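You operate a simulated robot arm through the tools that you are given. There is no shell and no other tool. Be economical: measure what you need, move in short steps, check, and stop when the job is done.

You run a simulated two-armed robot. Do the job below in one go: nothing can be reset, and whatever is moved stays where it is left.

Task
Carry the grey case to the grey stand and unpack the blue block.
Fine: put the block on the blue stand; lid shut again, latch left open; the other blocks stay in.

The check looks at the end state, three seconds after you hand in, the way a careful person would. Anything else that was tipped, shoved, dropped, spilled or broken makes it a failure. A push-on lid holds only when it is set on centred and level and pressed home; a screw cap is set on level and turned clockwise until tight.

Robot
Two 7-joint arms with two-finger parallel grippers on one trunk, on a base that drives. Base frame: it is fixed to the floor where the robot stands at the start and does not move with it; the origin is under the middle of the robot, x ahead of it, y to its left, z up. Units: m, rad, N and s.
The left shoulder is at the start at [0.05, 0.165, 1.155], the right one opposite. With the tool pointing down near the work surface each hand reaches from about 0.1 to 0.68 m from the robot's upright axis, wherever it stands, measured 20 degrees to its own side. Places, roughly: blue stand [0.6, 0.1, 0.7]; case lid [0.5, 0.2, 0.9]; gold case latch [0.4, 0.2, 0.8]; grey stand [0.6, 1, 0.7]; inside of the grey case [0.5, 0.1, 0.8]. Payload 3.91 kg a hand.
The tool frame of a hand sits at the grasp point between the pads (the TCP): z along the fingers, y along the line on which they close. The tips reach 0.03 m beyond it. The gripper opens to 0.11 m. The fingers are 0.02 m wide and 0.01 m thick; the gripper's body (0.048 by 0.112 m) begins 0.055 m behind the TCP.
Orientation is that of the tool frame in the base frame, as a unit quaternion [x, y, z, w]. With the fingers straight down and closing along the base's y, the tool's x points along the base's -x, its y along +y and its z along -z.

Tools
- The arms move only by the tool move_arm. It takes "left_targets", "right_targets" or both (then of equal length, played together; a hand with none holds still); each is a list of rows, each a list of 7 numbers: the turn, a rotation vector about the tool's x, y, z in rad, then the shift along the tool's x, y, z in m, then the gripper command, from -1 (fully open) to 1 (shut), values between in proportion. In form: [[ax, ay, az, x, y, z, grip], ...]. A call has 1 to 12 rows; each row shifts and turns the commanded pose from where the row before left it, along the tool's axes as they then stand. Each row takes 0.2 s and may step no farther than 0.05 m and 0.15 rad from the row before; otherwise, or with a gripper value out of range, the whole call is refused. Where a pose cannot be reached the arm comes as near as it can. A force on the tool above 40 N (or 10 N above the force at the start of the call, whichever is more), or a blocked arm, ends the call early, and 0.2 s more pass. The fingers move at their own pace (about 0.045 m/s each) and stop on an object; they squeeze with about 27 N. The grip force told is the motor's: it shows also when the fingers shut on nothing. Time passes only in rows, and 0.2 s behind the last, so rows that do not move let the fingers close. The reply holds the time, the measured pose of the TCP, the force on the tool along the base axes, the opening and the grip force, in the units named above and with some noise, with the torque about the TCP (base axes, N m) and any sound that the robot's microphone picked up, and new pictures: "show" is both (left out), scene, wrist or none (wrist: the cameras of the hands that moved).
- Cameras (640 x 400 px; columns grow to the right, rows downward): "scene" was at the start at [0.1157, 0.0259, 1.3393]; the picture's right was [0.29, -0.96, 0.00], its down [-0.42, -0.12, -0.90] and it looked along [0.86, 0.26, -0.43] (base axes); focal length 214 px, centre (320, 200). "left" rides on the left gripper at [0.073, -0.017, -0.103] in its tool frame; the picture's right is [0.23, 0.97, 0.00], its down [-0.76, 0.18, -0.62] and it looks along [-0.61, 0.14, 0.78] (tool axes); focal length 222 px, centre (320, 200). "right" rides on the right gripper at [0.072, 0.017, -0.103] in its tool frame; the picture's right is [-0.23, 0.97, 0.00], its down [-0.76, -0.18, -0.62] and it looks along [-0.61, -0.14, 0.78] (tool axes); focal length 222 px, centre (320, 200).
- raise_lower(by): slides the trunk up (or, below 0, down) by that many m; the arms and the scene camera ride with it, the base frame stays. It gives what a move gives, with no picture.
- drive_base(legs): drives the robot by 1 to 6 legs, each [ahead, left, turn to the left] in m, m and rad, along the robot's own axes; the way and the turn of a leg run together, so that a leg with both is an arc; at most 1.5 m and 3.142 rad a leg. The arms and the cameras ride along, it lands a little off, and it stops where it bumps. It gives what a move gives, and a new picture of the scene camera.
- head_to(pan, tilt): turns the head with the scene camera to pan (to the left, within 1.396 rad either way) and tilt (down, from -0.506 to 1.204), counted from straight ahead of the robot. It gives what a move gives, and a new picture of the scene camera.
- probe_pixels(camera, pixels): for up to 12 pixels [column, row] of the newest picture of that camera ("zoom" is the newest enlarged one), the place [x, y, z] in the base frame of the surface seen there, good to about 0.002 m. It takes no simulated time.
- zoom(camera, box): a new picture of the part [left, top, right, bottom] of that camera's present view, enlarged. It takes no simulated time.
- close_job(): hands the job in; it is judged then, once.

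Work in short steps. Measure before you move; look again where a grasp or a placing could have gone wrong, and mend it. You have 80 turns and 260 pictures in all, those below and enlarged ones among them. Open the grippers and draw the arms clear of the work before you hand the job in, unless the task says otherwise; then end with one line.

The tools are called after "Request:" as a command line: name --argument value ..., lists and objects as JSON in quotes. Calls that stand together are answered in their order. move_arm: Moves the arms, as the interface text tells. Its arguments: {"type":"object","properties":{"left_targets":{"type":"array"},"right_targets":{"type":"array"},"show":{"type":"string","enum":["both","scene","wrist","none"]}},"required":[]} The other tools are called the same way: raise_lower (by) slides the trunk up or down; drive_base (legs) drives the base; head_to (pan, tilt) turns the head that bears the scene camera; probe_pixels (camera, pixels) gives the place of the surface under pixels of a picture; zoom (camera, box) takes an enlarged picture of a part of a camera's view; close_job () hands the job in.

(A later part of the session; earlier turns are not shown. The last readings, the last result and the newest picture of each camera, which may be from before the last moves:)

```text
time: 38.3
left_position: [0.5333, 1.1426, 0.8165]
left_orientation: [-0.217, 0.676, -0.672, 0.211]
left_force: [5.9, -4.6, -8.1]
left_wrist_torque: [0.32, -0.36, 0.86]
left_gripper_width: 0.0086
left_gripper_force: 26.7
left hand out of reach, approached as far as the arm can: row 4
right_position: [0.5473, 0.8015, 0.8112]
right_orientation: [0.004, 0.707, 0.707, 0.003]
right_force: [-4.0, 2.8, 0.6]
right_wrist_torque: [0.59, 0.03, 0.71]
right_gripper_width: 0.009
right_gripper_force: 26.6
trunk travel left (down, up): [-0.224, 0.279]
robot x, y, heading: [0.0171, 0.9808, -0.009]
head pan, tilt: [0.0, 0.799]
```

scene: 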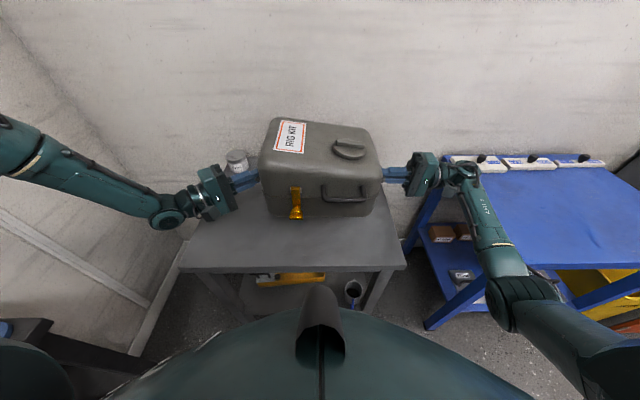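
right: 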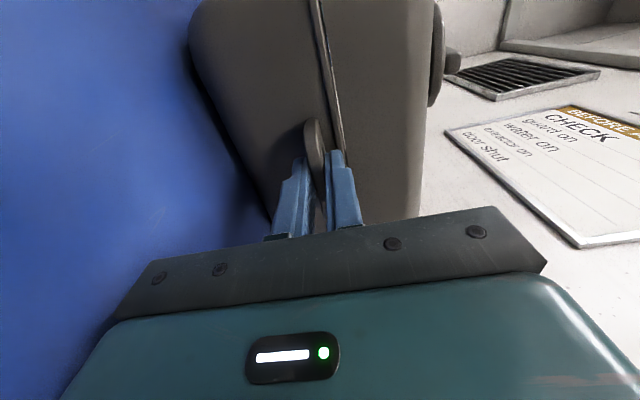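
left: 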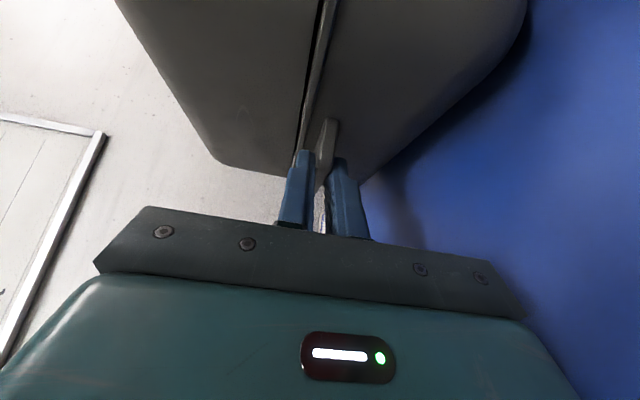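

The left arm is at its limit, so I use the trunk for the last mm, with the right hand giving way upward.

Request:
raise_lower --by -0.004

Request:
move_arm --right_targets '[[0, 0, 0, 0, 0.002, 0, 1], [0, 0, 0, 0, 0.001, 0, 1]]' --show "none"

```text
time: 38.9
left_position: [0.5326, 1.1439, 0.8138]
left_orientation: [-0.215, 0.675, -0.673, 0.213]
left_force: [7.9, -2.8, -1.6]
left_wrist_torque: [0.06, -0.38, 0.44]
left_gripper_width: 0.009
left_gripper_force: 27.0
right_position: [0.546, 0.8028, 0.8114]
right_orientation: [0.002, 0.705, 0.709, 0.006]
right_force: [-2.4, 5.5, 16.0]
right_wrist_torque: [0.54, 0.24, 0.88]
right_gripper_width: 0.0087
right_gripper_force: 27.3
trunk travel left (down, up): [-0.22, 0.283]
robot x, y, heading: [0.0166, 0.9796, -0.013]
head pan, tilt: [0.0, 0.799]
```

```text
time: 39.5
left_position: [0.5318, 1.1439, 0.8136]
left_orientation: [-0.217, 0.675, -0.672, 0.212]
left_force: [7.4, -2.9, 1.0]
left_wrist_torque: [-0.14, -0.6, 0.77]
left_gripper_width: 0.0091
left_gripper_force: 26.5
right_position: [0.5464, 0.8028, 0.8118]
right_orientation: [0.004, 0.707, 0.707, 0.004]
right_force: [1.2, 10.6, 15.0]
right_wrist_torque: [0.41, 0.07, 0.53]
right_gripper_width: 0.0089
right_gripper_force: 26.6
trunk travel left (down, up): [-0.22, 0.283]
robot x, y, heading: [0.0162, 0.9772, -0.014]
head pan, tilt: [0.0, 0.799]
```

Both lugs now carry no lifted weight, so the case stands on the grey stand. I open both hands and back off straight along the fingers.

Request:
move_arm --left_targets '[[0, 0, 0, 0, 0, 0, 0.4], [0, 0, 0, 0, 0, 0, 0.2], [0, 0, 0, 0, 0, 0, 0.2], [0, 0, 0, 0, 0, -0.02, 0.2], [0, 0, 0, 0, 0, -0.03, 0.2], [0, 0, 0, 0, 0, -0.03, 0.2]]' --right_targets '[[0, 0, 0, 0, 0, 0, 0.4], [0, 0, 0, 0, 0, 0, 0.2], [0, 0, 0, 0, 0, 0, 0.2], [0, 0, 0, 0, 0, -0.02, 0.2], [0, 0, 0, 0, 0, -0.03, 0.2], [0, 0, 0, 0, 0, -0.03, 0.2]]' --show "scene"

```text
time: 40.9
left_position: [0.4837, 1.2092, 0.8133]
left_orientation: [-0.216, 0.677, -0.671, 0.212]
left_force: [1.2, 0.3, 0.8]
left_wrist_torque: [0.03, 0.03, -0.01]
left_gripper_width: 0.044
left_gripper_force: 0.1
right_position: [0.546, 0.7218, 0.814]
right_orientation: [0.004, 0.707, 0.707, 0.005]
right_force: [-0.1, -0.1, 0.2]
right_wrist_torque: [0.01, 0.01, -0.02]
right_gripper_width: 0.0439
right_gripper_force: 0.1
trunk travel left (down, up): [-0.22, 0.283]
robot x, y, heading: [0.0119, 0.9803, -0.013]
head pan, tilt: [0.0, 0.799]
```

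scene: 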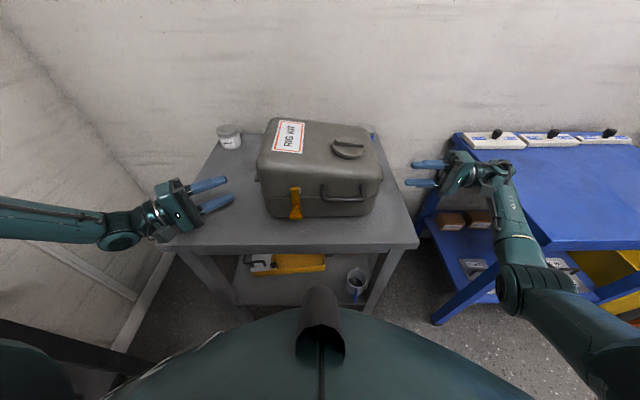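

The case stands free. Now I measure the latch and handle in the new place.

Request:
zoom --camera "scene" --box '[255, 160, 385, 241]'

Request:
probe_pixels --camera "zoom" --pixels '[[200, 140], [190, 180], [195, 230], [180, 275], [195, 280], [212, 275], [200, 255], [335, 145], [340, 165], [400, 190], [480, 185], [550, 120]]'

Request:
zoom --camera "left" --box '[100, 0, 540, 200]'

```text
4.92 times, centred on (320, 200) of scene
```

zoom: 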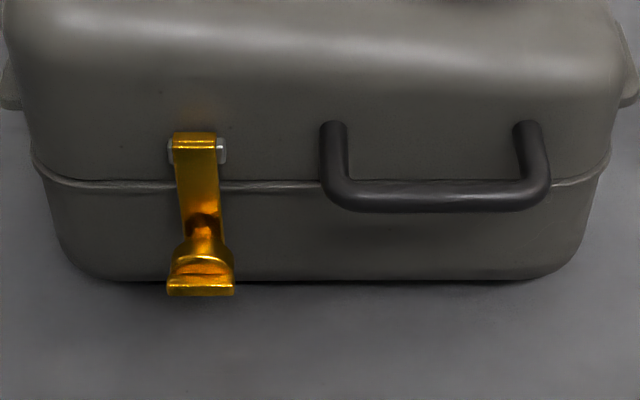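

```text
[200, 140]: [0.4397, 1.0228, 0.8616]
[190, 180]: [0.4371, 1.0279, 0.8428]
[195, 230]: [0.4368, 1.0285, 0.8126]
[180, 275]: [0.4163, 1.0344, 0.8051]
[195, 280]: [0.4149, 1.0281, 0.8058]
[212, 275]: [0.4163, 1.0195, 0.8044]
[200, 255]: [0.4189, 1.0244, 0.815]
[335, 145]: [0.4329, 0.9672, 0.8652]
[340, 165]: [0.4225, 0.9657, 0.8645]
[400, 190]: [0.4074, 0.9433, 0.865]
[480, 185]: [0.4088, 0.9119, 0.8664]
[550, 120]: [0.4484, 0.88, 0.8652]
```

```text
1.45 times, centred on (320, 100) of left
```

zoom: 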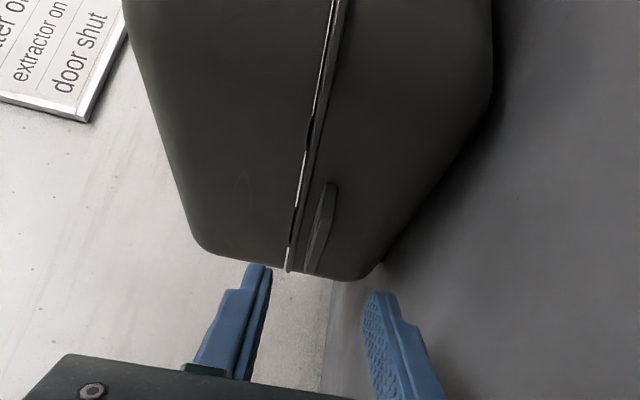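

The latch pivots about y at (0.44, 1.025, 0.861) with its tab at (0.416, 1.026, 0.806). I plan to pinch the tab's sides along y with the left hand pitched 45° and swing it out and up, so first I retreat the left hand and reorient it.

Request:
move_arm --left_targets '[[0, 0, 0, 0.0172, -0.038, -0.0172, 0.2], [0, 0, 0, 0.0172, -0.038, -0.0172, 0.2], [0, 0, 0, 0.0172, -0.038, -0.0172, 0.2], [0, 0, 0, 0.0172, -0.038, -0.0172, 0.2], [0, 0, 0, 0.0172, -0.038, -0.0172, 0.2]]' --show "none"

Request:
move_arm --left_targets '[[-0.1084, -0.0128, 0.0921, 0, 0, 0, 0.2], [-0.1084, -0.0128, 0.0921, 0, 0, 0, 0.2], [-0.1084, -0.0128, 0.0921, 0, 0, 0, 0.2], [-0.1084, -0.0128, 0.0921, 0, 0, 0, 0.2], [-0.1084, -0.0128, 0.0921, 0, 0, 0, 0.2], [-0.1084, -0.0128, 0.0921, 0, 0, 0, 0.2], [-0.1084, -0.0128, 0.0921, 0, 0, 0, 0.2], [-0.1084, -0.0128, 0.0921, 0, 0, 0, 0.2], [-0.1084, -0.0128, 0.0921, 0, 0, 0, 0.2], [-0.1084, -0.0128, 0.0921, 0, 0, 0, 0.2], [-0.1084, -0.0128, 0.0921, 0, 0, 0, 0.2]]' --show "both"

```text
time: 42.0
left_position: [0.3671, 1.2295, 1.0051]
left_orientation: [-0.217, 0.676, -0.671, 0.212]
left_force: [-0.4, 0.8, 0.9]
left_wrist_torque: [-0.03, 0.0, -0.01]
left_gripper_width: 0.0439
left_gripper_force: 0.1
right_position: [0.5448, 0.7223, 0.8121]
right_orientation: [0.003, 0.707, 0.708, 0.005]
right_force: [0.2, 0.3, 0.4]
right_wrist_torque: [-0.01, 0.01, -0.01]
right_gripper_width: 0.044
right_gripper_force: 0.1
trunk travel left (down, up): [-0.22, 0.283]
robot x, y, heading: [0.0194, 0.9802, -0.011]
head pan, tilt: [0.0, 0.799]
```

```text
time: 44.5
left_position: [0.4078, 1.3905, 0.9287]
left_orientation: [0.008, 0.923, -0.015, 0.384]
left_force: [0.5, 0.3, 1.0]
left_wrist_torque: [0.05, 0.0, 0.03]
left_gripper_width: 0.044
left_gripper_force: 0.0
left hand out of reach, approached as far as the arm can: row 7, 8, 9, 10, 11
right_position: [0.5448, 0.7217, 0.812]
right_orientation: [0.004, 0.707, 0.707, 0.004]
right_force: [0.2, -0.5, -0.7]
right_wrist_torque: [-0.02, 0.0, 0.01]
right_gripper_width: 0.044
right_gripper_force: 0.0
trunk travel left (down, up): [-0.22, 0.283]
robot x, y, heading: [0.0151, 0.9795, -0.011]
head pan, tilt: [0.0, 0.799]
```

scene: 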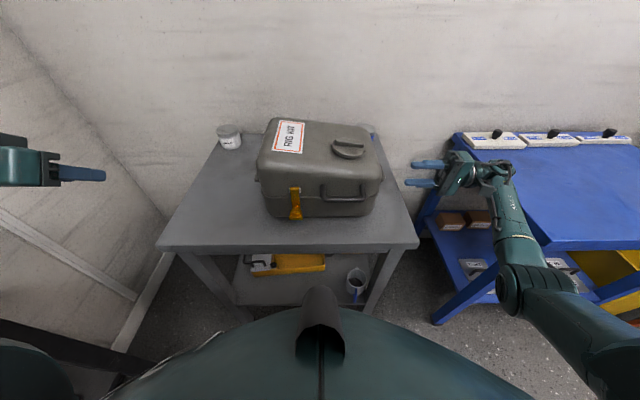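
left: 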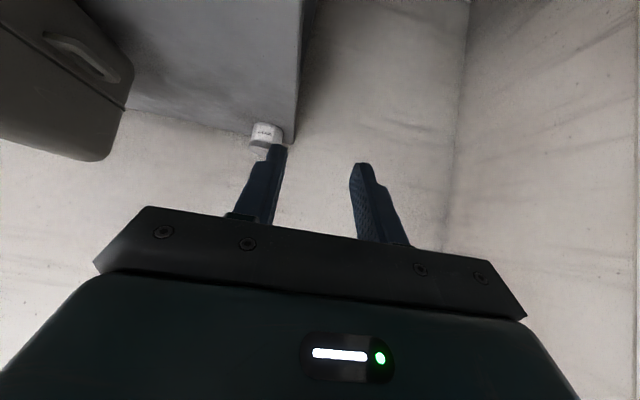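

The orientation is reached though the arm was cramped; working at the case front needs the robot further back. I drive back 0.15, then bring the left hand in front of the latch.

Request:
drive_base --legs '[[-0.15, 0.0, 0.011]]'

Request:
move_arm --left_targets '[[0, 0, 0, 0, -0.045, 0, 0.2], [0, 0, 0, 0, -0.045, 0, 0.2], [0, 0, 0, 0, -0.045, 0, 0.2], [0, 0, 0, 0, -0.045, 0, 0.2], [0, 0, 0, 0, -0.045, 0, 0.2], [0, 0, 0, 0, -0.045, 0, 0.2], [0, 0, 0, 0, -0.045, 0, 0.2], [0, 0, 0, 0, -0.045, 0, 0.2]]' --show "both"

```text
time: 45.8
left_position: [0.2507, 1.3944, 0.9289]
left_orientation: [0.001, 0.923, -0.012, 0.385]
left_force: [-0.5, -1.1, -0.1]
left_wrist_torque: [-0.03, 0.0, -0.02]
left_gripper_width: 0.0439
left_gripper_force: 0.0
right_position: [0.3958, 0.7298, 0.8129]
right_orientation: [0.001, 0.707, 0.707, 0.0]
right_force: [-0.1, 0.7, -0.1]
right_wrist_torque: [-0.01, 0.02, 0.02]
right_gripper_width: 0.044
right_gripper_force: 0.0
trunk travel left (down, up): [-0.22, 0.283]
robot x, y, heading: [-0.1374, 0.9777, 0.001]
head pan, tilt: [0.0, 0.799]
```

scene: 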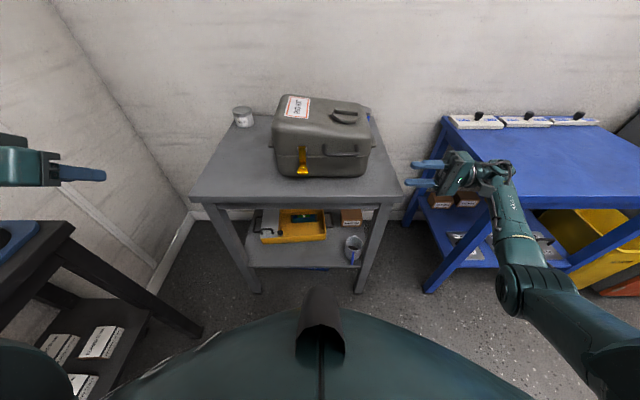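

```text
time: 47.6
left_position: [0.2609, 1.0634, 0.9419]
left_orientation: [-0.001, 0.923, -0.012, 0.385]
left_force: [0.1, -0.8, 0.6]
left_wrist_torque: [-0.01, -0.02, -0.02]
left_gripper_width: 0.0441
left_gripper_force: 0.1
left hand out of reach, approached as far as the arm can: row 1, 2, 3, 4, 8
right_position: [0.3963, 0.7292, 0.8123]
right_orientation: [0.0, 0.707, 0.707, 0.001]
right_force: [-0.5, -0.1, 0.0]
right_wrist_torque: [-0.02, 0.01, -0.03]
right_gripper_width: 0.0438
right_gripper_force: 0.0
trunk travel left (down, up): [-0.22, 0.283]
robot x, y, heading: [-0.1379, 0.982, 0.001]
head pan, tilt: [0.0, 0.799]
```

scene: 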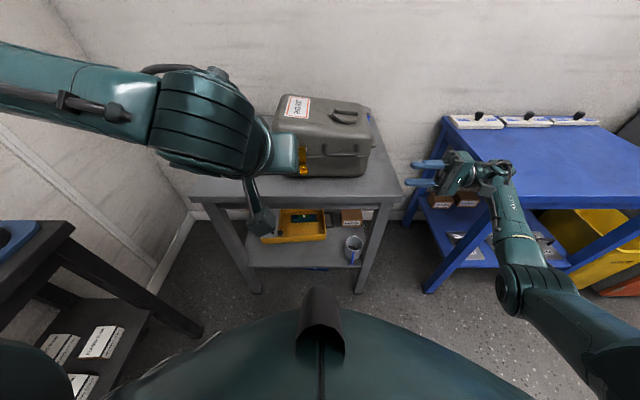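
left: 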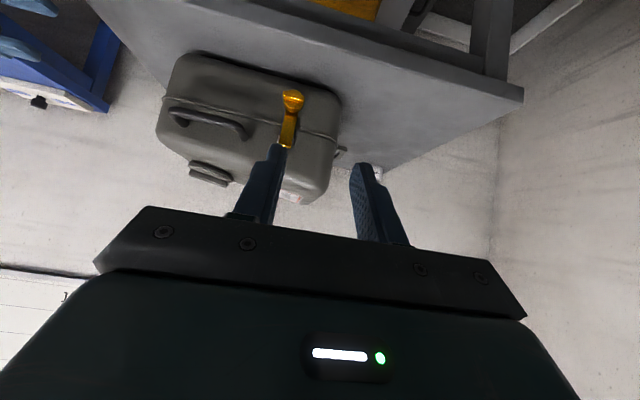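

The left hand is now in front of the case, latch visible at (292,100) in its camera. I advance along the fingers to just short of the tab.

Request:
move_arm --left_targets '[[0, 0, 0, -0.004, -0.009, 0.0365, 0.2], [0, 0, 0, -0.004, -0.009, 0.0365, 0.2], [0, 0, 0, -0.004, -0.009, 0.0365, 0.2], [0, 0, 0, -0.004, -0.009, 0.0365, 0.2]]' --show "both"

```text
time: 48.6
left_position: [0.3652, 1.0842, 0.8664]
left_orientation: [0.0, 0.923, -0.013, 0.385]
left_force: [0.1, 0.1, 0.7]
left_wrist_torque: [-0.02, 0.0, -0.02]
left_gripper_width: 0.0441
left_gripper_force: 0.1
left hand out of reach, approached as far as the arm can: row 1, 2, 3, 4
right_position: [0.3956, 0.7285, 0.811]
right_orientation: [0.001, 0.707, 0.707, 0.001]
right_force: [0.2, -0.6, -0.6]
right_wrist_torque: [-0.01, 0.01, -0.01]
right_gripper_width: 0.044
right_gripper_force: 0.1
trunk travel left (down, up): [-0.22, 0.283]
robot x, y, heading: [-0.1352, 0.982, 0.002]
head pan, tilt: [0.0, 0.799]
```

scene: 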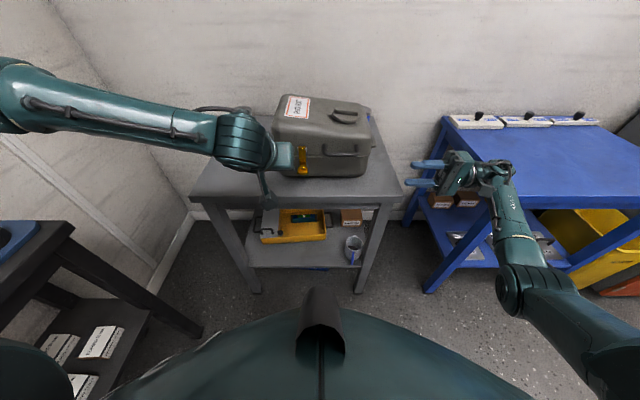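
left: 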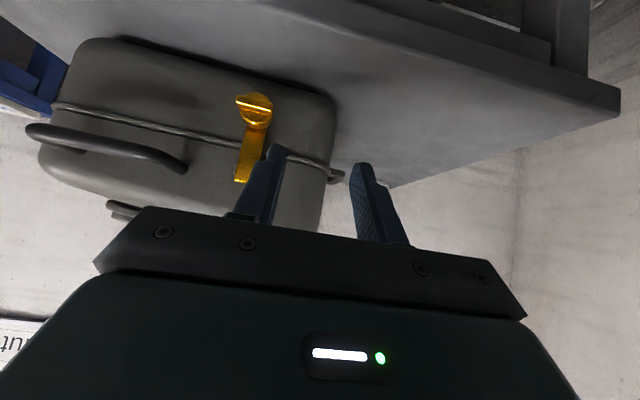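

The left arm is wrist-limited here (it drifted to y 1.084), whereas the right arm is in a good configuration. I park the left hand up and out to the side, and raise the right hand and reorient it to the 45° forward pitch for the latch.

Request:
move_arm --left_targets '[[0, 0, 0, 0, 0.01, -0.045, 0.2], [0, 0, 0, 0, 0.01, -0.045, 0.2], [0, 0.13, 0, 0, 0.03, -0.02, 0.2], [0, 0.13, 0, 0, 0.03, -0.02, 0.2], [0, 0.13, 0, 0, 0.03, -0.02, 0.2], [0, 0.13, 0, 0, 0.03, -0.02, 0.2], [0, 0.13, 0, 0, 0.03, -0.02, 0.2], [0, 0.13, 0, 0, 0.03, -0.02, 0.2]]' --right_targets '[[0, 0, 0, 0.025, 0.035, 0.005, 0.2], [0, 0, 0, 0.025, 0.035, 0.005, 0.2], [0, 0, 0, 0.025, 0.035, 0.005, 0.2], [0, 0, 0, 0.025, 0.035, 0.005, 0.2], [0, 0, 0, 0, 0, 0, 0.2], [0, 0, 0, 0, 0, 0, 0.2], [0, 0, 0, 0, 0, 0, 0.2], [0, 0, 0, 0, 0, 0, 0.2]]' --show "none"

Request:
move_arm --right_targets '[[0.1235, -0.0513, -0.0513, 0, 0, 0, 0.2], [0.1235, -0.0513, -0.0513, 0, 0, 0, 0.2], [0.1235, -0.0513, -0.0513, 0, 0, 0, 0.2], [0.1235, -0.0513, -0.0513, 0, 0, 0, 0.2], [0.1235, -0.0513, -0.0513, 0, 0, 0, 0.2], [0.1235, -0.0513, -0.0513, 0, 0, 0, 0.2], [0.1235, -0.0513, -0.0513, 0, 0, 0, 0.2], [0.1235, -0.0513, -0.0513, 0, 0, 0, 0.2], [0.1235, -0.0513, -0.0513, 0, 0, 0, 0.2], [0.1235, -0.0513, -0.0513, 0, 0, 0, 0.2], [0.1235, -0.0513, -0.0513, 0, 0, 0, 0.2], [0.1235, -0.0513, -0.0513, 0, 0, 0, 0.2]]' --show "both"

```text
time: 50.4
left_position: [0.2494, 1.2919, 1.0318]
left_orientation: [0.006, 1.0, -0.012, 0.002]
left_force: [0.5, 1.2, -0.6]
left_wrist_torque: [0.01, 0.02, 0.02]
left_gripper_width: 0.0442
left_gripper_force: 0.1
right_position: [0.2956, 0.7463, 0.9523]
right_orientation: [0.0, 0.707, 0.707, 0.001]
right_force: [-0.1, -0.4, 0.4]
right_wrist_torque: [-0.02, 0.01, -0.05]
right_gripper_width: 0.044
right_gripper_force: 0.0
trunk travel left (down, up): [-0.22, 0.283]
robot x, y, heading: [-0.1382, 0.9825, -0.004]
head pan, tilt: [0.0, 0.799]
```

```text
time: 53.0
left_position: [0.2494, 1.291, 1.0321]
left_orientation: [0.006, 1.0, -0.011, 0.004]
left_force: [0.0, 0.4, -0.3]
left_wrist_torque: [0.02, 0.0, 0.01]
left_gripper_width: 0.044
left_gripper_force: 0.0
right_position: [0.2965, 0.7482, 0.9516]
right_orientation: [0.001, 0.923, -0.001, 0.384]
right_force: [0.7, -0.4, 0.4]
right_wrist_torque: [0.03, 0.02, -0.04]
right_gripper_width: 0.044
right_gripper_force: 0.0
trunk travel left (down, up): [-0.22, 0.283]
robot x, y, heading: [-0.1373, 0.9765, -0.0]
head pan, tilt: [0.0, 0.799]
```

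scene: 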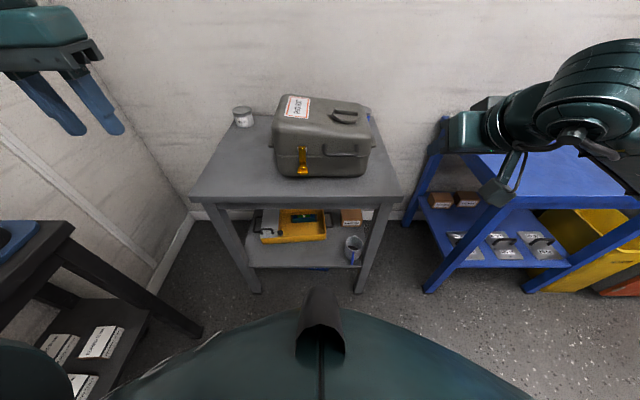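
right: 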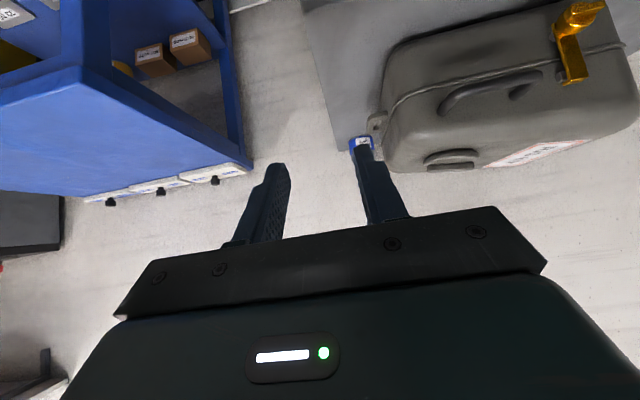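

The right hand reached the pitched pose without limits. I move it sideways to stand in front of the latch.

Request:
move_arm --right_targets '[[0, 0, 0, 0.0016, 0.0397, 0.006, 0.2], [0, 0, 0, 0.0016, 0.0397, 0.006, 0.2], [0, 0, 0, 0.0016, 0.0397, 0.006, 0.2], [0, 0, 0, 0.0016, 0.0397, 0.006, 0.2], [0, 0, 0, 0.0016, 0.0397, 0.006, 0.2], [0, 0, 0, 0.0016, 0.0397, 0.006, 0.2], [0, 0, 0, 0.0016, 0.0397, 0.006, 0.2]]' --show "both"

```text
time: 54.6
left_position: [0.2498, 1.2905, 1.0327]
left_orientation: [0.004, 1.0, -0.011, 0.005]
left_force: [-0.5, -0.3, 0.5]
left_wrist_torque: [-0.03, 0.05, 0.0]
left_gripper_width: 0.044
left_gripper_force: 0.2
right_position: [0.3188, 1.0289, 0.9128]
right_orientation: [0.0, 0.924, -0.001, 0.383]
right_force: [-1.5, 1.2, 0.2]
right_wrist_torque: [-0.01, 0.0, -0.03]
right_gripper_width: 0.044
right_gripper_force: 0.0
trunk travel left (down, up): [-0.22, 0.283]
robot x, y, heading: [-0.1369, 0.9829, 0.001]
head pan, tilt: [0.0, 0.799]
```

scene: 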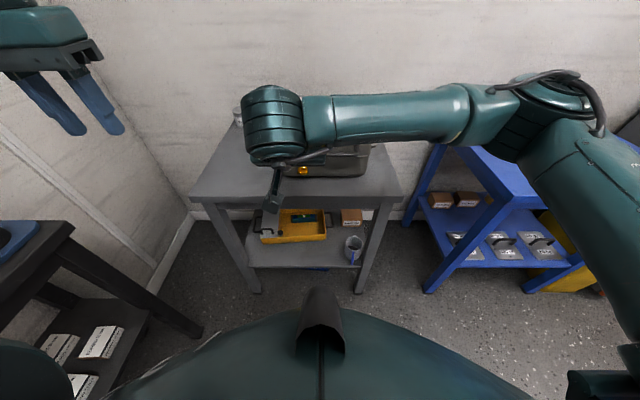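
right: 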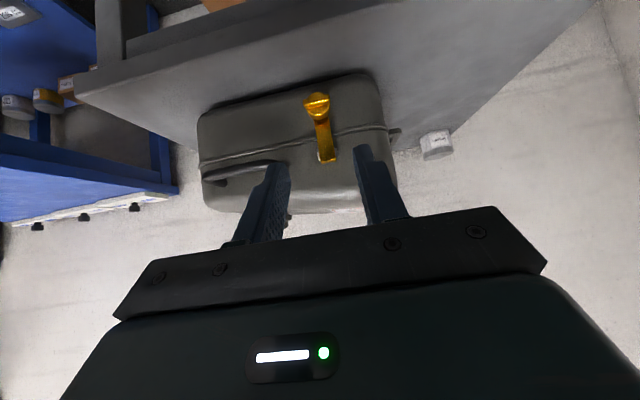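

The right hand is now centred in front of the latch (tab at (318,103) in its camera). I measure the tab closely from here.

Request:
zoom --camera "right" --box '[288, 80, 352, 170]'

Request:
probe_pixels --camera "right" --pixels '[[308, 98], [318, 97], [328, 96], [318, 104], [310, 108], [327, 106], [319, 115], [321, 125], [323, 140], [326, 158], [330, 158], [315, 112]]'

```text
4.44 times, centred on (320, 125) of right
```

zoom: 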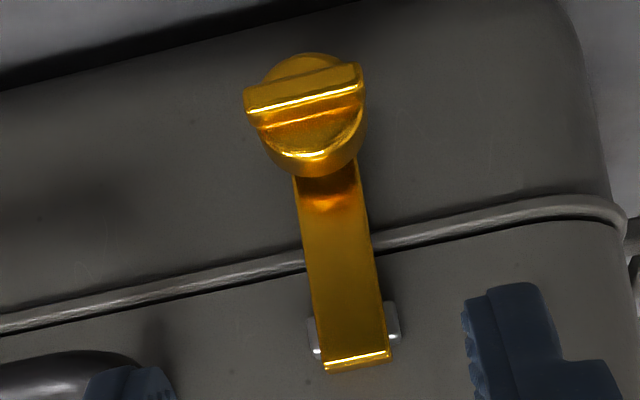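

```text
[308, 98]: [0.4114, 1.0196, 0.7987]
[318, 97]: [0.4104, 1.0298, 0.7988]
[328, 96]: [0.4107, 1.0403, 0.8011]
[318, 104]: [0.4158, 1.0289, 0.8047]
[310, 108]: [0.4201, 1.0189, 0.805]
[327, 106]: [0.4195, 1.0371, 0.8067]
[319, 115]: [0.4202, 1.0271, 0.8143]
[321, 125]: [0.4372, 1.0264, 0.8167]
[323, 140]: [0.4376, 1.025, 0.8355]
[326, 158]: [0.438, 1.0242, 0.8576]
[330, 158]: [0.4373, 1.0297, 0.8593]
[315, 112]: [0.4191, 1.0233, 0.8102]
```

The latch ends in a small round knob with a bar, about 0.022 wide, at (0.417, 1.028, 0.806). I advance so the pads straddle it and close gently on its sides.

Request:
move_arm --right_targets '[[0, 0, 0, 0.0021, 0, 0.0325, 0.2], [0, 0, 0, 0.0021, 0, 0.0325, 0.2], [0, 0, 0, 0.0021, 0, 0.0325, 0.2], [0, 0, 0, 0.0021, 0, 0.0325, 0.2], [0, 0, 0, 0, 0, 0, 1], [0, 0, 0, 0, 0, 0, 1], [0, 0, 0, 0, 0, 0, 1]]' --show "wrist"

```text
time: 56.2
left_position: [0.2501, 1.2908, 1.0325]
left_orientation: [0.004, 1.0, -0.011, 0.004]
left_force: [-0.3, -0.4, -0.1]
left_wrist_torque: [-0.03, -0.01, 0.0]
left_gripper_width: 0.0439
left_gripper_force: 0.1
right_position: [0.4055, 1.0259, 0.817]
right_orientation: [0.001, 0.924, -0.002, 0.383]
right_force: [4.2, 1.5, 0.5]
right_wrist_torque: [0.03, -0.41, 0.13]
right_gripper_width: 0.0292
right_gripper_force: 27.0
trunk travel left (down, up): [-0.22, 0.283]
robot x, y, heading: [-0.1364, 0.9804, -0.006]
head pan, tilt: [0.0, 0.799]
```

right: 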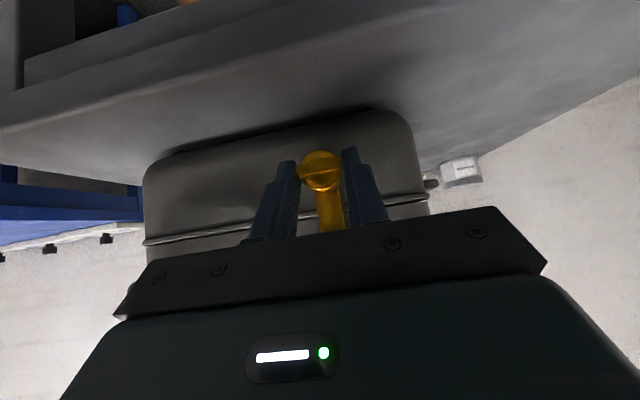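

The pads hold the knob (width 0.029). I start swinging it outward along its arc about the pivot, in small rows, and check for resistance.

Request:
move_arm --right_targets '[[0, 0, 0, 0.002, 0, -0.0073, 1], [0, 0, 0, 0.0015, 0, -0.0073, 1], [0, 0, 0, 0.001, 0, -0.0073, 1], [0, 0, 0, -0.0014, 0, -0.0072, 1], [0, 0, 0, -0.0014, 0, -0.0072, 1]]' --show "wrist"

Request:
zoom --camera "right" --box '[230, 80, 410, 240]'

```text
time: 57.4
left_position: [0.2506, 1.2903, 1.0314]
left_orientation: [0.004, 1.0, -0.012, 0.004]
left_force: [0.6, 0.1, 1.2]
left_wrist_torque: [-0.02, 0.03, 0.02]
left_gripper_width: 0.044
left_gripper_force: 0.1
right_position: [0.3775, 1.0268, 0.8401]
right_orientation: [-0.001, 0.924, -0.001, 0.383]
right_force: [2.2, 0.3, -8.1]
right_wrist_torque: [0.0, 0.68, 0.19]
right_gripper_width: 0.0294
right_gripper_force: 27.0
trunk travel left (down, up): [-0.22, 0.283]
robot x, y, heading: [-0.142, 0.9815, -0.001]
head pan, tilt: [0.0, 0.799]
```

right: 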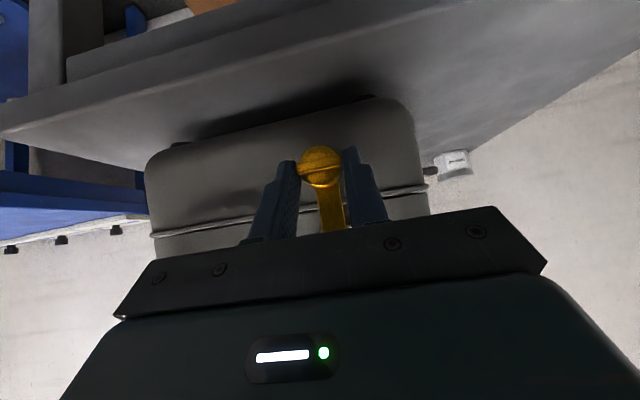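

```text
2.50 times, centred on (320, 160) of right
```

zoom: 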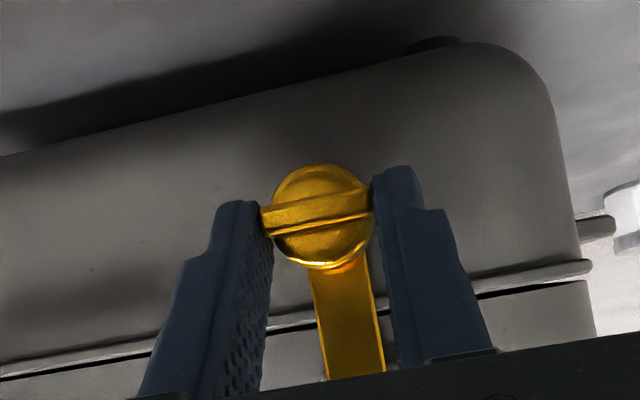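

The latch strap follows the hand freely. I continue the arc to well above horizontal.

Request:
move_arm --right_targets '[[0, 0, 0, -0.0033, 0, -0.0073, 1], [0, 0, 0, -0.0062, 0, -0.0094, 1], [0, 0, 0, -0.0064, 0, -0.0097, 1], [0, 0, 0, -0.0091, 0, -0.0061, 1], [0, 0, 0, -0.0091, 0, -0.0061, 1], [0, 0, 0, -0.0112, 0, -0.0023, 1], [0, 0, 0, -0.0112, 0, -0.0023, 1]]' --show "wrist"

Request:
zoom --camera "right" --box '[230, 80, 410, 240]'

```text
time: 59.0
left_position: [0.2507, 1.2907, 1.0316]
left_orientation: [0.005, 1.0, -0.011, 0.003]
left_force: [0.3, 0.3, 0.1]
left_wrist_torque: [-0.01, 0.02, -0.01]
left_gripper_width: 0.0437
left_gripper_force: 0.1
right_position: [0.3862, 1.0258, 0.9122]
right_orientation: [0.0, 0.924, 0.0, 0.383]
right_force: [-0.7, 2.6, -7.2]
right_wrist_torque: [0.02, 0.76, 0.2]
right_gripper_width: 0.0289
right_gripper_force: 26.9
trunk travel left (down, up): [-0.22, 0.283]
robot x, y, heading: [-0.1338, 0.9822, 0.003]
head pan, tilt: [0.0, 0.799]
```

right: 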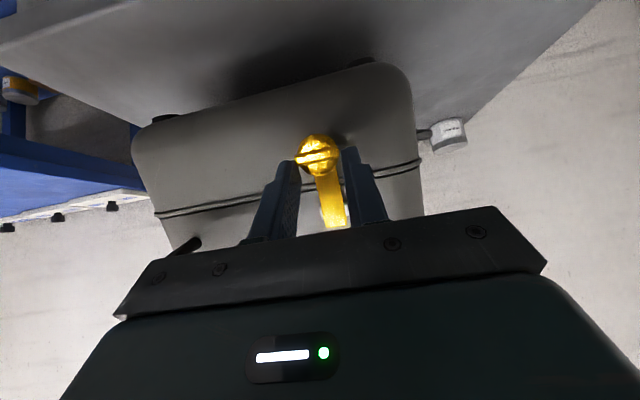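

```text
2.50 times, centred on (320, 160) of right
```

zoom: 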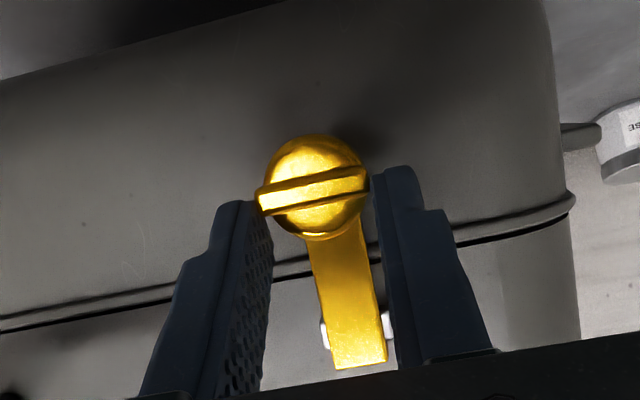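

The strap's look in the hand camera has changed little, so I must check whether the latch turned or the lid/case itself came up. I probe strap ends, seam and table.

Request:
probe_pixels --camera "right" --pixels '[[318, 155], [328, 190], [335, 220], [322, 215], [200, 180], [200, 150], [250, 207], [220, 100], [380, 75], [200, 230], [185, 245], [400, 110]]'

Request:
head_to --pan 0.05 --tilt 0.7

Request:
zoom --camera "scene" --box '[220, 80, 420, 220]'

```text
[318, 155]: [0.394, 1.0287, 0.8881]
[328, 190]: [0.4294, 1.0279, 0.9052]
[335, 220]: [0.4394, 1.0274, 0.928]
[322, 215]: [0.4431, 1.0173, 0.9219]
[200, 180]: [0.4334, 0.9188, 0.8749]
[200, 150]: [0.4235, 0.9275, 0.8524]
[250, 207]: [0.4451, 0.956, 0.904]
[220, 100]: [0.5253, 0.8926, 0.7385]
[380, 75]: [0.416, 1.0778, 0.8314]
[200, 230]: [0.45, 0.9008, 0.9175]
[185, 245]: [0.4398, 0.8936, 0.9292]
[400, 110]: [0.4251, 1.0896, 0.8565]
```

```text
time: 59.7
left_position: [0.2499, 1.2913, 1.0313]
left_orientation: [0.004, 1.0, -0.011, 0.003]
left_force: [0.0, 0.4, 0.1]
left_wrist_torque: [0.01, 0.01, 0.01]
left_gripper_width: 0.0441
left_gripper_force: 0.1
right_position: [0.3854, 1.0253, 0.9123]
right_orientation: [0.001, 0.923, -0.002, 0.384]
right_force: [0.4, 1.8, -5.4]
right_wrist_torque: [0.02, 0.43, 0.26]
right_gripper_width: 0.0289
right_gripper_force: 27.5
trunk travel left (down, up): [-0.22, 0.283]
robot x, y, heading: [-0.1372, 0.98, 0.003]
head pan, tilt: [0.051, 0.7]
```

scene: 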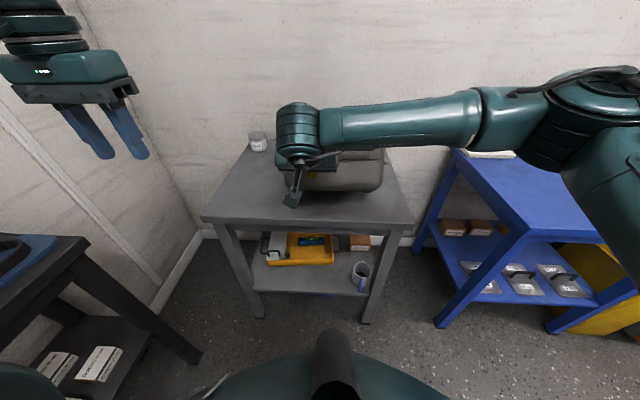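

```text
2.86 times, centred on (320, 150) of scene
```

zoom: 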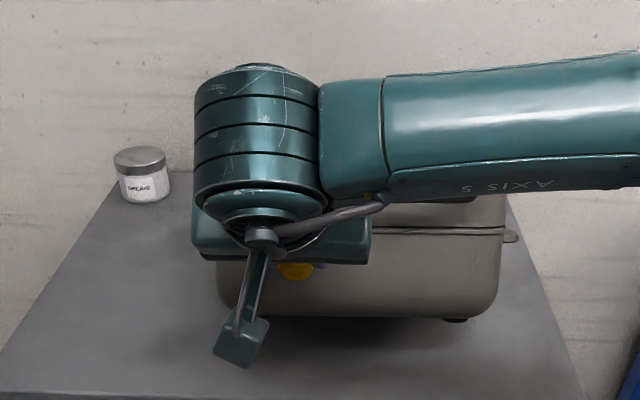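

The whole case has tilted with the hand: the strap is still locked and its pivot rose to z 0.925. I reverse my path exactly, gently setting the front back down.

Request:
move_arm --right_targets '[[0, 0, 0, 0.0112, 0, 0.0023, 1], [0, 0, 0, 0.0112, 0, 0.0023, 1], [0, 0, 0, 0.0091, 0, 0.0061, 1], [0, 0, 0, 0.0091, 0, 0.0061, 1], [0, 0, 0, 0.0064, 0, 0.0097, 1], [0, 0, 0, 0.0062, 0, 0.0094, 1], [0, 0, 0, 0.0033, 0, 0.0073, 1]]' --show "none"

Request:
move_arm --right_targets '[[0, 0, 0, 0.0014, 0, 0.0072, 1], [0, 0, 0, 0.0014, 0, 0.0072, 1], [0, 0, 0, -0.001, 0, 0.0073, 1], [0, 0, 0, -0.0015, 0, 0.0073, 1], [0, 0, 0, -0.002, 0, 0.0053, 1]]' --show "wrist"

Request:
probe_pixels --camera "right" --pixels '[[318, 165], [328, 200], [333, 222], [200, 235], [200, 180], [380, 115]]'

```text
time: 61.3
left_position: [0.2489, 1.2911, 1.0323]
left_orientation: [0.004, 1.0, -0.011, 0.004]
left_force: [0.2, 0.9, -0.1]
left_wrist_torque: [-0.01, -0.01, -0.03]
left_gripper_width: 0.0438
left_gripper_force: 0.1
right_position: [0.3757, 1.0291, 0.8418]
right_orientation: [-0.001, 0.924, 0.0, 0.383]
right_force: [-7.9, 0.7, 3.6]
right_wrist_torque: [-0.11, -0.43, -0.14]
right_gripper_width: 0.0293
right_gripper_force: 26.8
trunk travel left (down, up): [-0.22, 0.283]
robot x, y, heading: [-0.1313, 0.9799, 0.0]
head pan, tilt: [0.051, 0.7]
```

```text
time: 62.5
left_position: [0.2486, 1.2902, 1.0327]
left_orientation: [0.004, 1.0, -0.011, 0.005]
left_force: [1.2, -0.5, -0.5]
left_wrist_torque: [-0.03, 0.02, -0.03]
left_gripper_width: 0.0439
left_gripper_force: 0.1
right_position: [0.4022, 1.027, 0.818]
right_orientation: [0.0, 0.923, 0.0, 0.385]
right_force: [-12.5, 3.3, 16.1]
right_wrist_torque: [-0.04, 0.11, -0.11]
right_gripper_width: 0.0292
right_gripper_force: 26.9
trunk travel left (down, up): [-0.22, 0.283]
robot x, y, heading: [-0.1405, 0.9825, 0.003]
head pan, tilt: [0.051, 0.7]
```

right: 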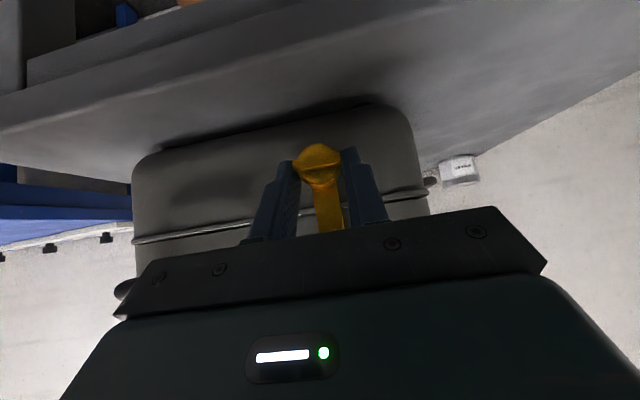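

```text
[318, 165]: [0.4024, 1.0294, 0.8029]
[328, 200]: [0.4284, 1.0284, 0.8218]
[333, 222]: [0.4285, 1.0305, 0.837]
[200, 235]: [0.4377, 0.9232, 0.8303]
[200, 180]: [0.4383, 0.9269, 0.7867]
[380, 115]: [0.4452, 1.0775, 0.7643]
```

The case is back flat on the stand. I open, back off and look closely at the latch to understand why it holds.

Request:
move_arm --right_targets '[[0, 0, 0, 0, 0, 0, 0.2], [0, 0, 0, 0, 0, 0, 0.2], [0, 0, 0, 0, 0, -0.03, 0.2], [0, 0, 0, 0, 0, -0.03, 0.2], [0, 0, 0, 0, 0, -0.03, 0.2]]' --show "both"

Request:
zoom --camera "right" --box '[280, 90, 360, 170]'

Request:
probe_pixels --camera "right" --pixels '[[320, 115], [320, 120], [322, 130], [323, 140], [325, 160], [250, 130], [250, 160], [380, 140], [200, 190], [380, 100]]'

```text
time: 63.7
left_position: [0.2487, 1.2905, 1.0311]
left_orientation: [0.005, 1.0, -0.01, 0.004]
left_force: [0.1, 0.2, -0.4]
left_wrist_torque: [-0.03, 0.01, 0.01]
left_gripper_width: 0.044
left_gripper_force: 0.1
right_position: [0.3382, 1.026, 0.8819]
right_orientation: [0.001, 0.924, -0.002, 0.383]
right_force: [0.0, -0.4, -0.3]
right_wrist_torque: [0.01, -0.01, 0.02]
right_gripper_width: 0.0437
right_gripper_force: 0.1
trunk travel left (down, up): [-0.22, 0.283]
robot x, y, heading: [-0.1357, 0.98, -0.002]
head pan, tilt: [0.051, 0.7]
```

scene: 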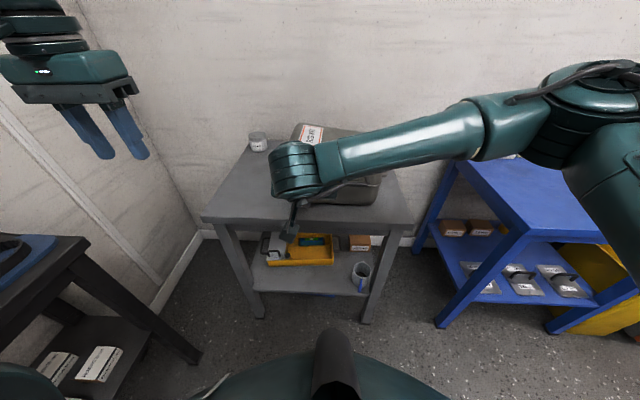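
right: 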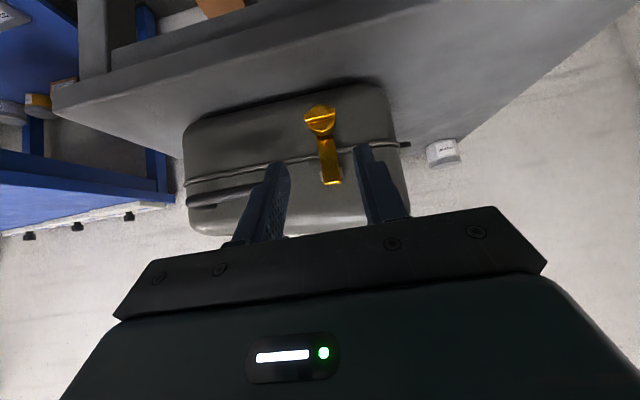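

```text
5.00 times, centred on (320, 130) of right
```

zoom: 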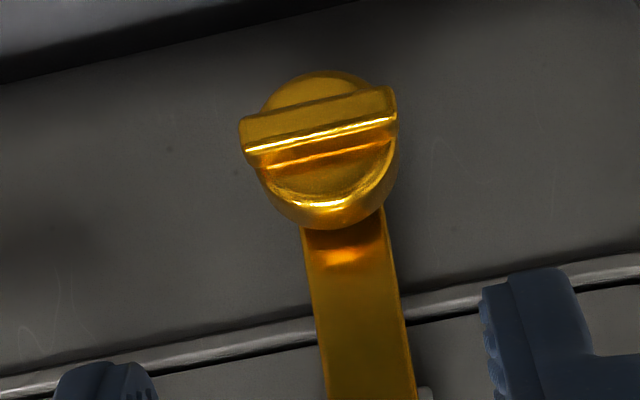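

```text
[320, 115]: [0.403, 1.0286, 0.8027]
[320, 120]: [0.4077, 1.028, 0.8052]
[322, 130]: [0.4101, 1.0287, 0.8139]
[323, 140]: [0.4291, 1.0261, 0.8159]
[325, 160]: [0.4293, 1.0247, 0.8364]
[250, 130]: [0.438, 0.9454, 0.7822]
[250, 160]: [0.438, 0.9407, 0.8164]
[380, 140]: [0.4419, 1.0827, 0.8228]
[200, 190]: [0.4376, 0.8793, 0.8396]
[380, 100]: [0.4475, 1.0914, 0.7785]
```

The latch ends in a quarter-turn style knob (disc with a bar lying horizontal across the strap, facing −x), so it likely must be turned before the strap swings. I level the right hand to point along +x at the knob's height.

Request:
move_arm --right_targets '[[0, -0.131, 0, 0, 0, 0, 0.2], [0, -0.131, 0, 0, 0, 0, 0.2], [0, -0.131, 0, 0, 0, 0, 0.2], [0, -0.131, 0, 0, 0, 0, 0.2], [0, -0.131, 0, 0, 0, 0, 0.2], [0, -0.13, 0, 0, 0, 0, 0.2], [0, 0, 0, 0.026, 0.001, 0, 0.2], [0, 0, 0, 0.026, 0.001, 0, 0.2], [0, 0, 0, 0.026, 0, 0, 0.2], [0, 0, 0, 0, 0, 0, 0.2]]' --show "both"

Request:
zoom --camera "right" --box '[240, 50, 400, 200]'

```text
time: 65.9
left_position: [0.2504, 1.2911, 1.0312]
left_orientation: [0.005, 1.0, -0.011, 0.005]
left_force: [0.2, 0.4, -0.9]
left_wrist_torque: [-0.05, 0.0, -0.02]
left_gripper_width: 0.0438
left_gripper_force: 0.1
right_position: [0.3406, 1.029, 0.8034]
right_orientation: [0.0, 0.706, -0.001, 0.708]
right_force: [0.2, 0.0, -0.4]
right_wrist_torque: [0.03, 0.0, 0.0]
right_gripper_width: 0.0441
right_gripper_force: 0.0
trunk travel left (down, up): [-0.22, 0.283]
robot x, y, heading: [-0.1374, 0.9816, -0.0]
head pan, tilt: [0.051, 0.7]
```

scene: 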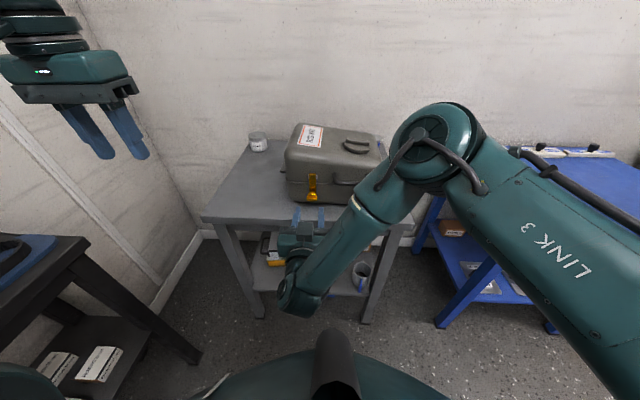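
right: 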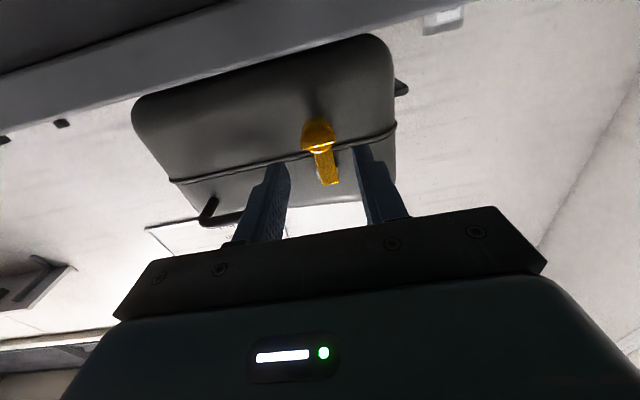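

```text
2.67 times, centred on (320, 125) of right
```

zoom: 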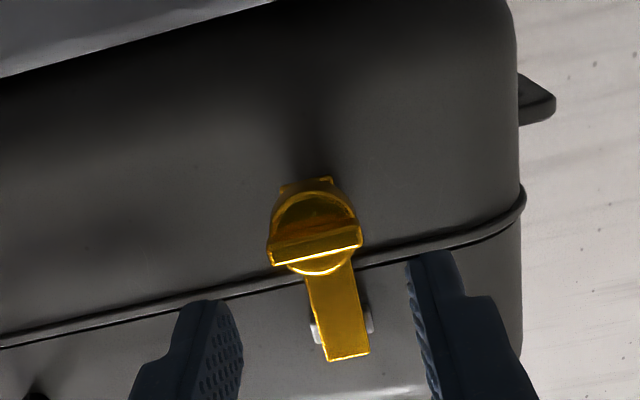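

The scene camera now sees the latch unobstructed; I enlarge it and fix the knob's position.

Request:
zoom --camera "scene" --box '[292, 165, 332, 205]'

Request:
probe_pixels --camera "zoom" --pixels '[[320, 100], [320, 200], [320, 260], [270, 270], [370, 270], [320, 280], [320, 310], [290, 330], [350, 330]]'

Request:
probe_pixels --camera "right" --pixels '[[304, 143], [318, 141], [332, 139], [310, 150], [318, 126], [326, 148], [312, 130], [318, 136]]'

```text
10.00 times, centred on (312, 185) of scene
```

zoom: 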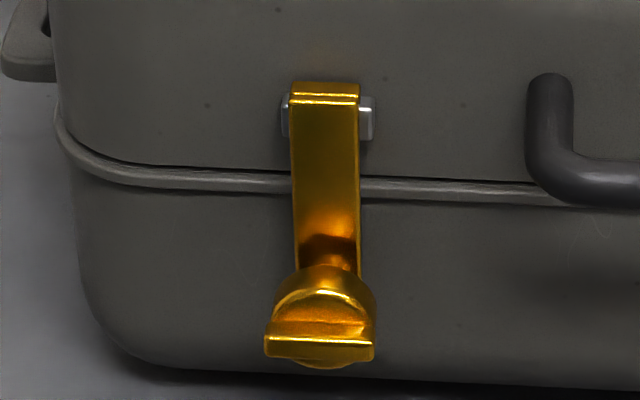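

```text
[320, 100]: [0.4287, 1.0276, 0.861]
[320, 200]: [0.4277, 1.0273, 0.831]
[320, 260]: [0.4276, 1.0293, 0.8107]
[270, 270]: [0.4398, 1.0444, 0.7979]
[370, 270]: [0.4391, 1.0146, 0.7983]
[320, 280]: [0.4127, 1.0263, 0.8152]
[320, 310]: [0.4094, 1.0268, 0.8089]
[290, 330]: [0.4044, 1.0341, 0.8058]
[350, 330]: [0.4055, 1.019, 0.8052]
```

```text
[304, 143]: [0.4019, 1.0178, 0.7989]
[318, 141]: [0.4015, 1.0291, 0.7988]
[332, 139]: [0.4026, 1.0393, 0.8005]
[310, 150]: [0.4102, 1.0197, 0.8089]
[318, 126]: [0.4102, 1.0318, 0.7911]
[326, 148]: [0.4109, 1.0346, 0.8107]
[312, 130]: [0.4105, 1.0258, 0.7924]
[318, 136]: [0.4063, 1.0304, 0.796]
```

The knob's axis runs along x at (y 1.0285, z 0.802), front face x≈0.41 with the bar standing out to 0.402. I grip it by the bar's ends and try a counter-clockwise turn first, in a few small rows.

Request:
move_arm --right_targets '[[0, 0, 0, 0.0015, 0, 0.026, 0.2], [0, 0, 0, 0, 0, 0.025, 0.2], [0, 0, 0, 0, 0, 0, 1], [0, 0, 0, 0, 0, 0, 1], [0, 0, 0, 0, 0, 0, 1], [0, 0, -0.1, 0, 0, 0, 1], [0, 0, -0.1, 0, 0, 0, 1], [0, 0, -0.1, 0, 0, 0, 1]]' --show "both"

Request:
zoom --camera "scene" --box '[280, 150, 360, 220]'

```text
time: 67.7
left_position: [0.2514, 1.2906, 1.0323]
left_orientation: [0.005, 1.0, -0.011, 0.003]
left_force: [-0.4, -0.7, -0.1]
left_wrist_torque: [-0.02, 0.02, -0.02]
left_gripper_width: 0.0439
left_gripper_force: 0.1
right_position: [0.3907, 1.0282, 0.8009]
right_orientation: [-0.107, 0.699, -0.108, 0.698]
right_force: [3.6, -4.3, -1.1]
right_wrist_torque: [-0.04, 0.48, -0.31]
right_gripper_width: 0.0291
right_gripper_force: 27.7
trunk travel left (down, up): [-0.22, 0.283]
robot x, y, heading: [-0.1377, 0.9808, 0.001]
head pan, tilt: [0.051, 0.7]
```

scene: 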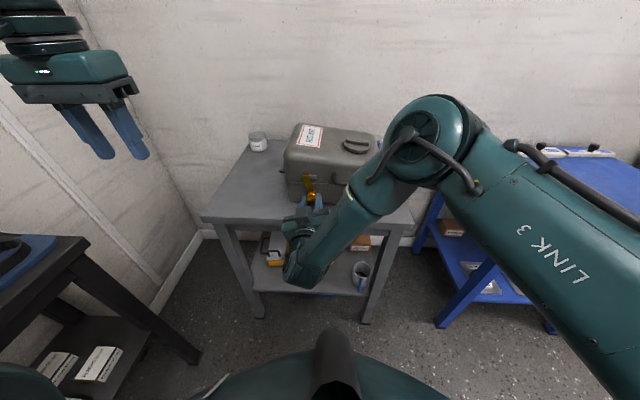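
right: 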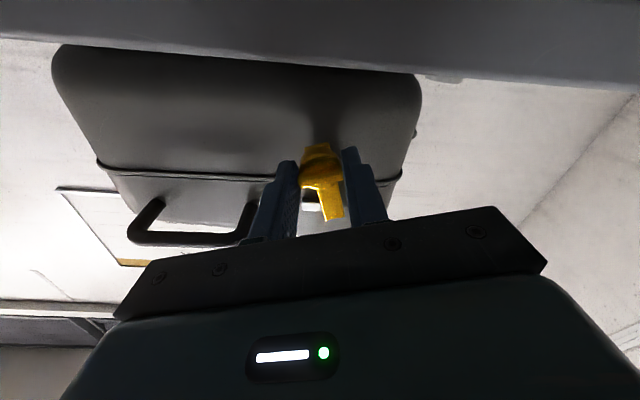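

```text
5.71 times, centred on (320, 185) of scene
```

zoom: 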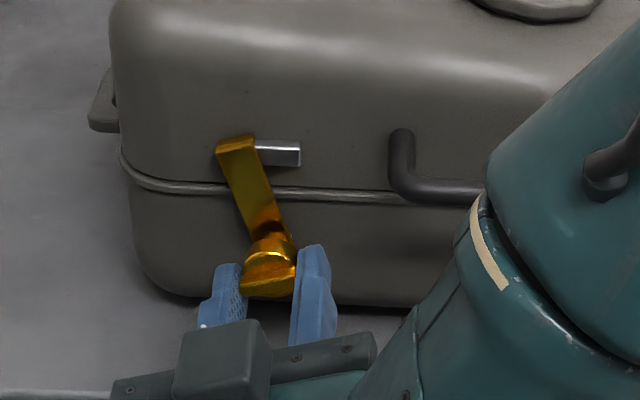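

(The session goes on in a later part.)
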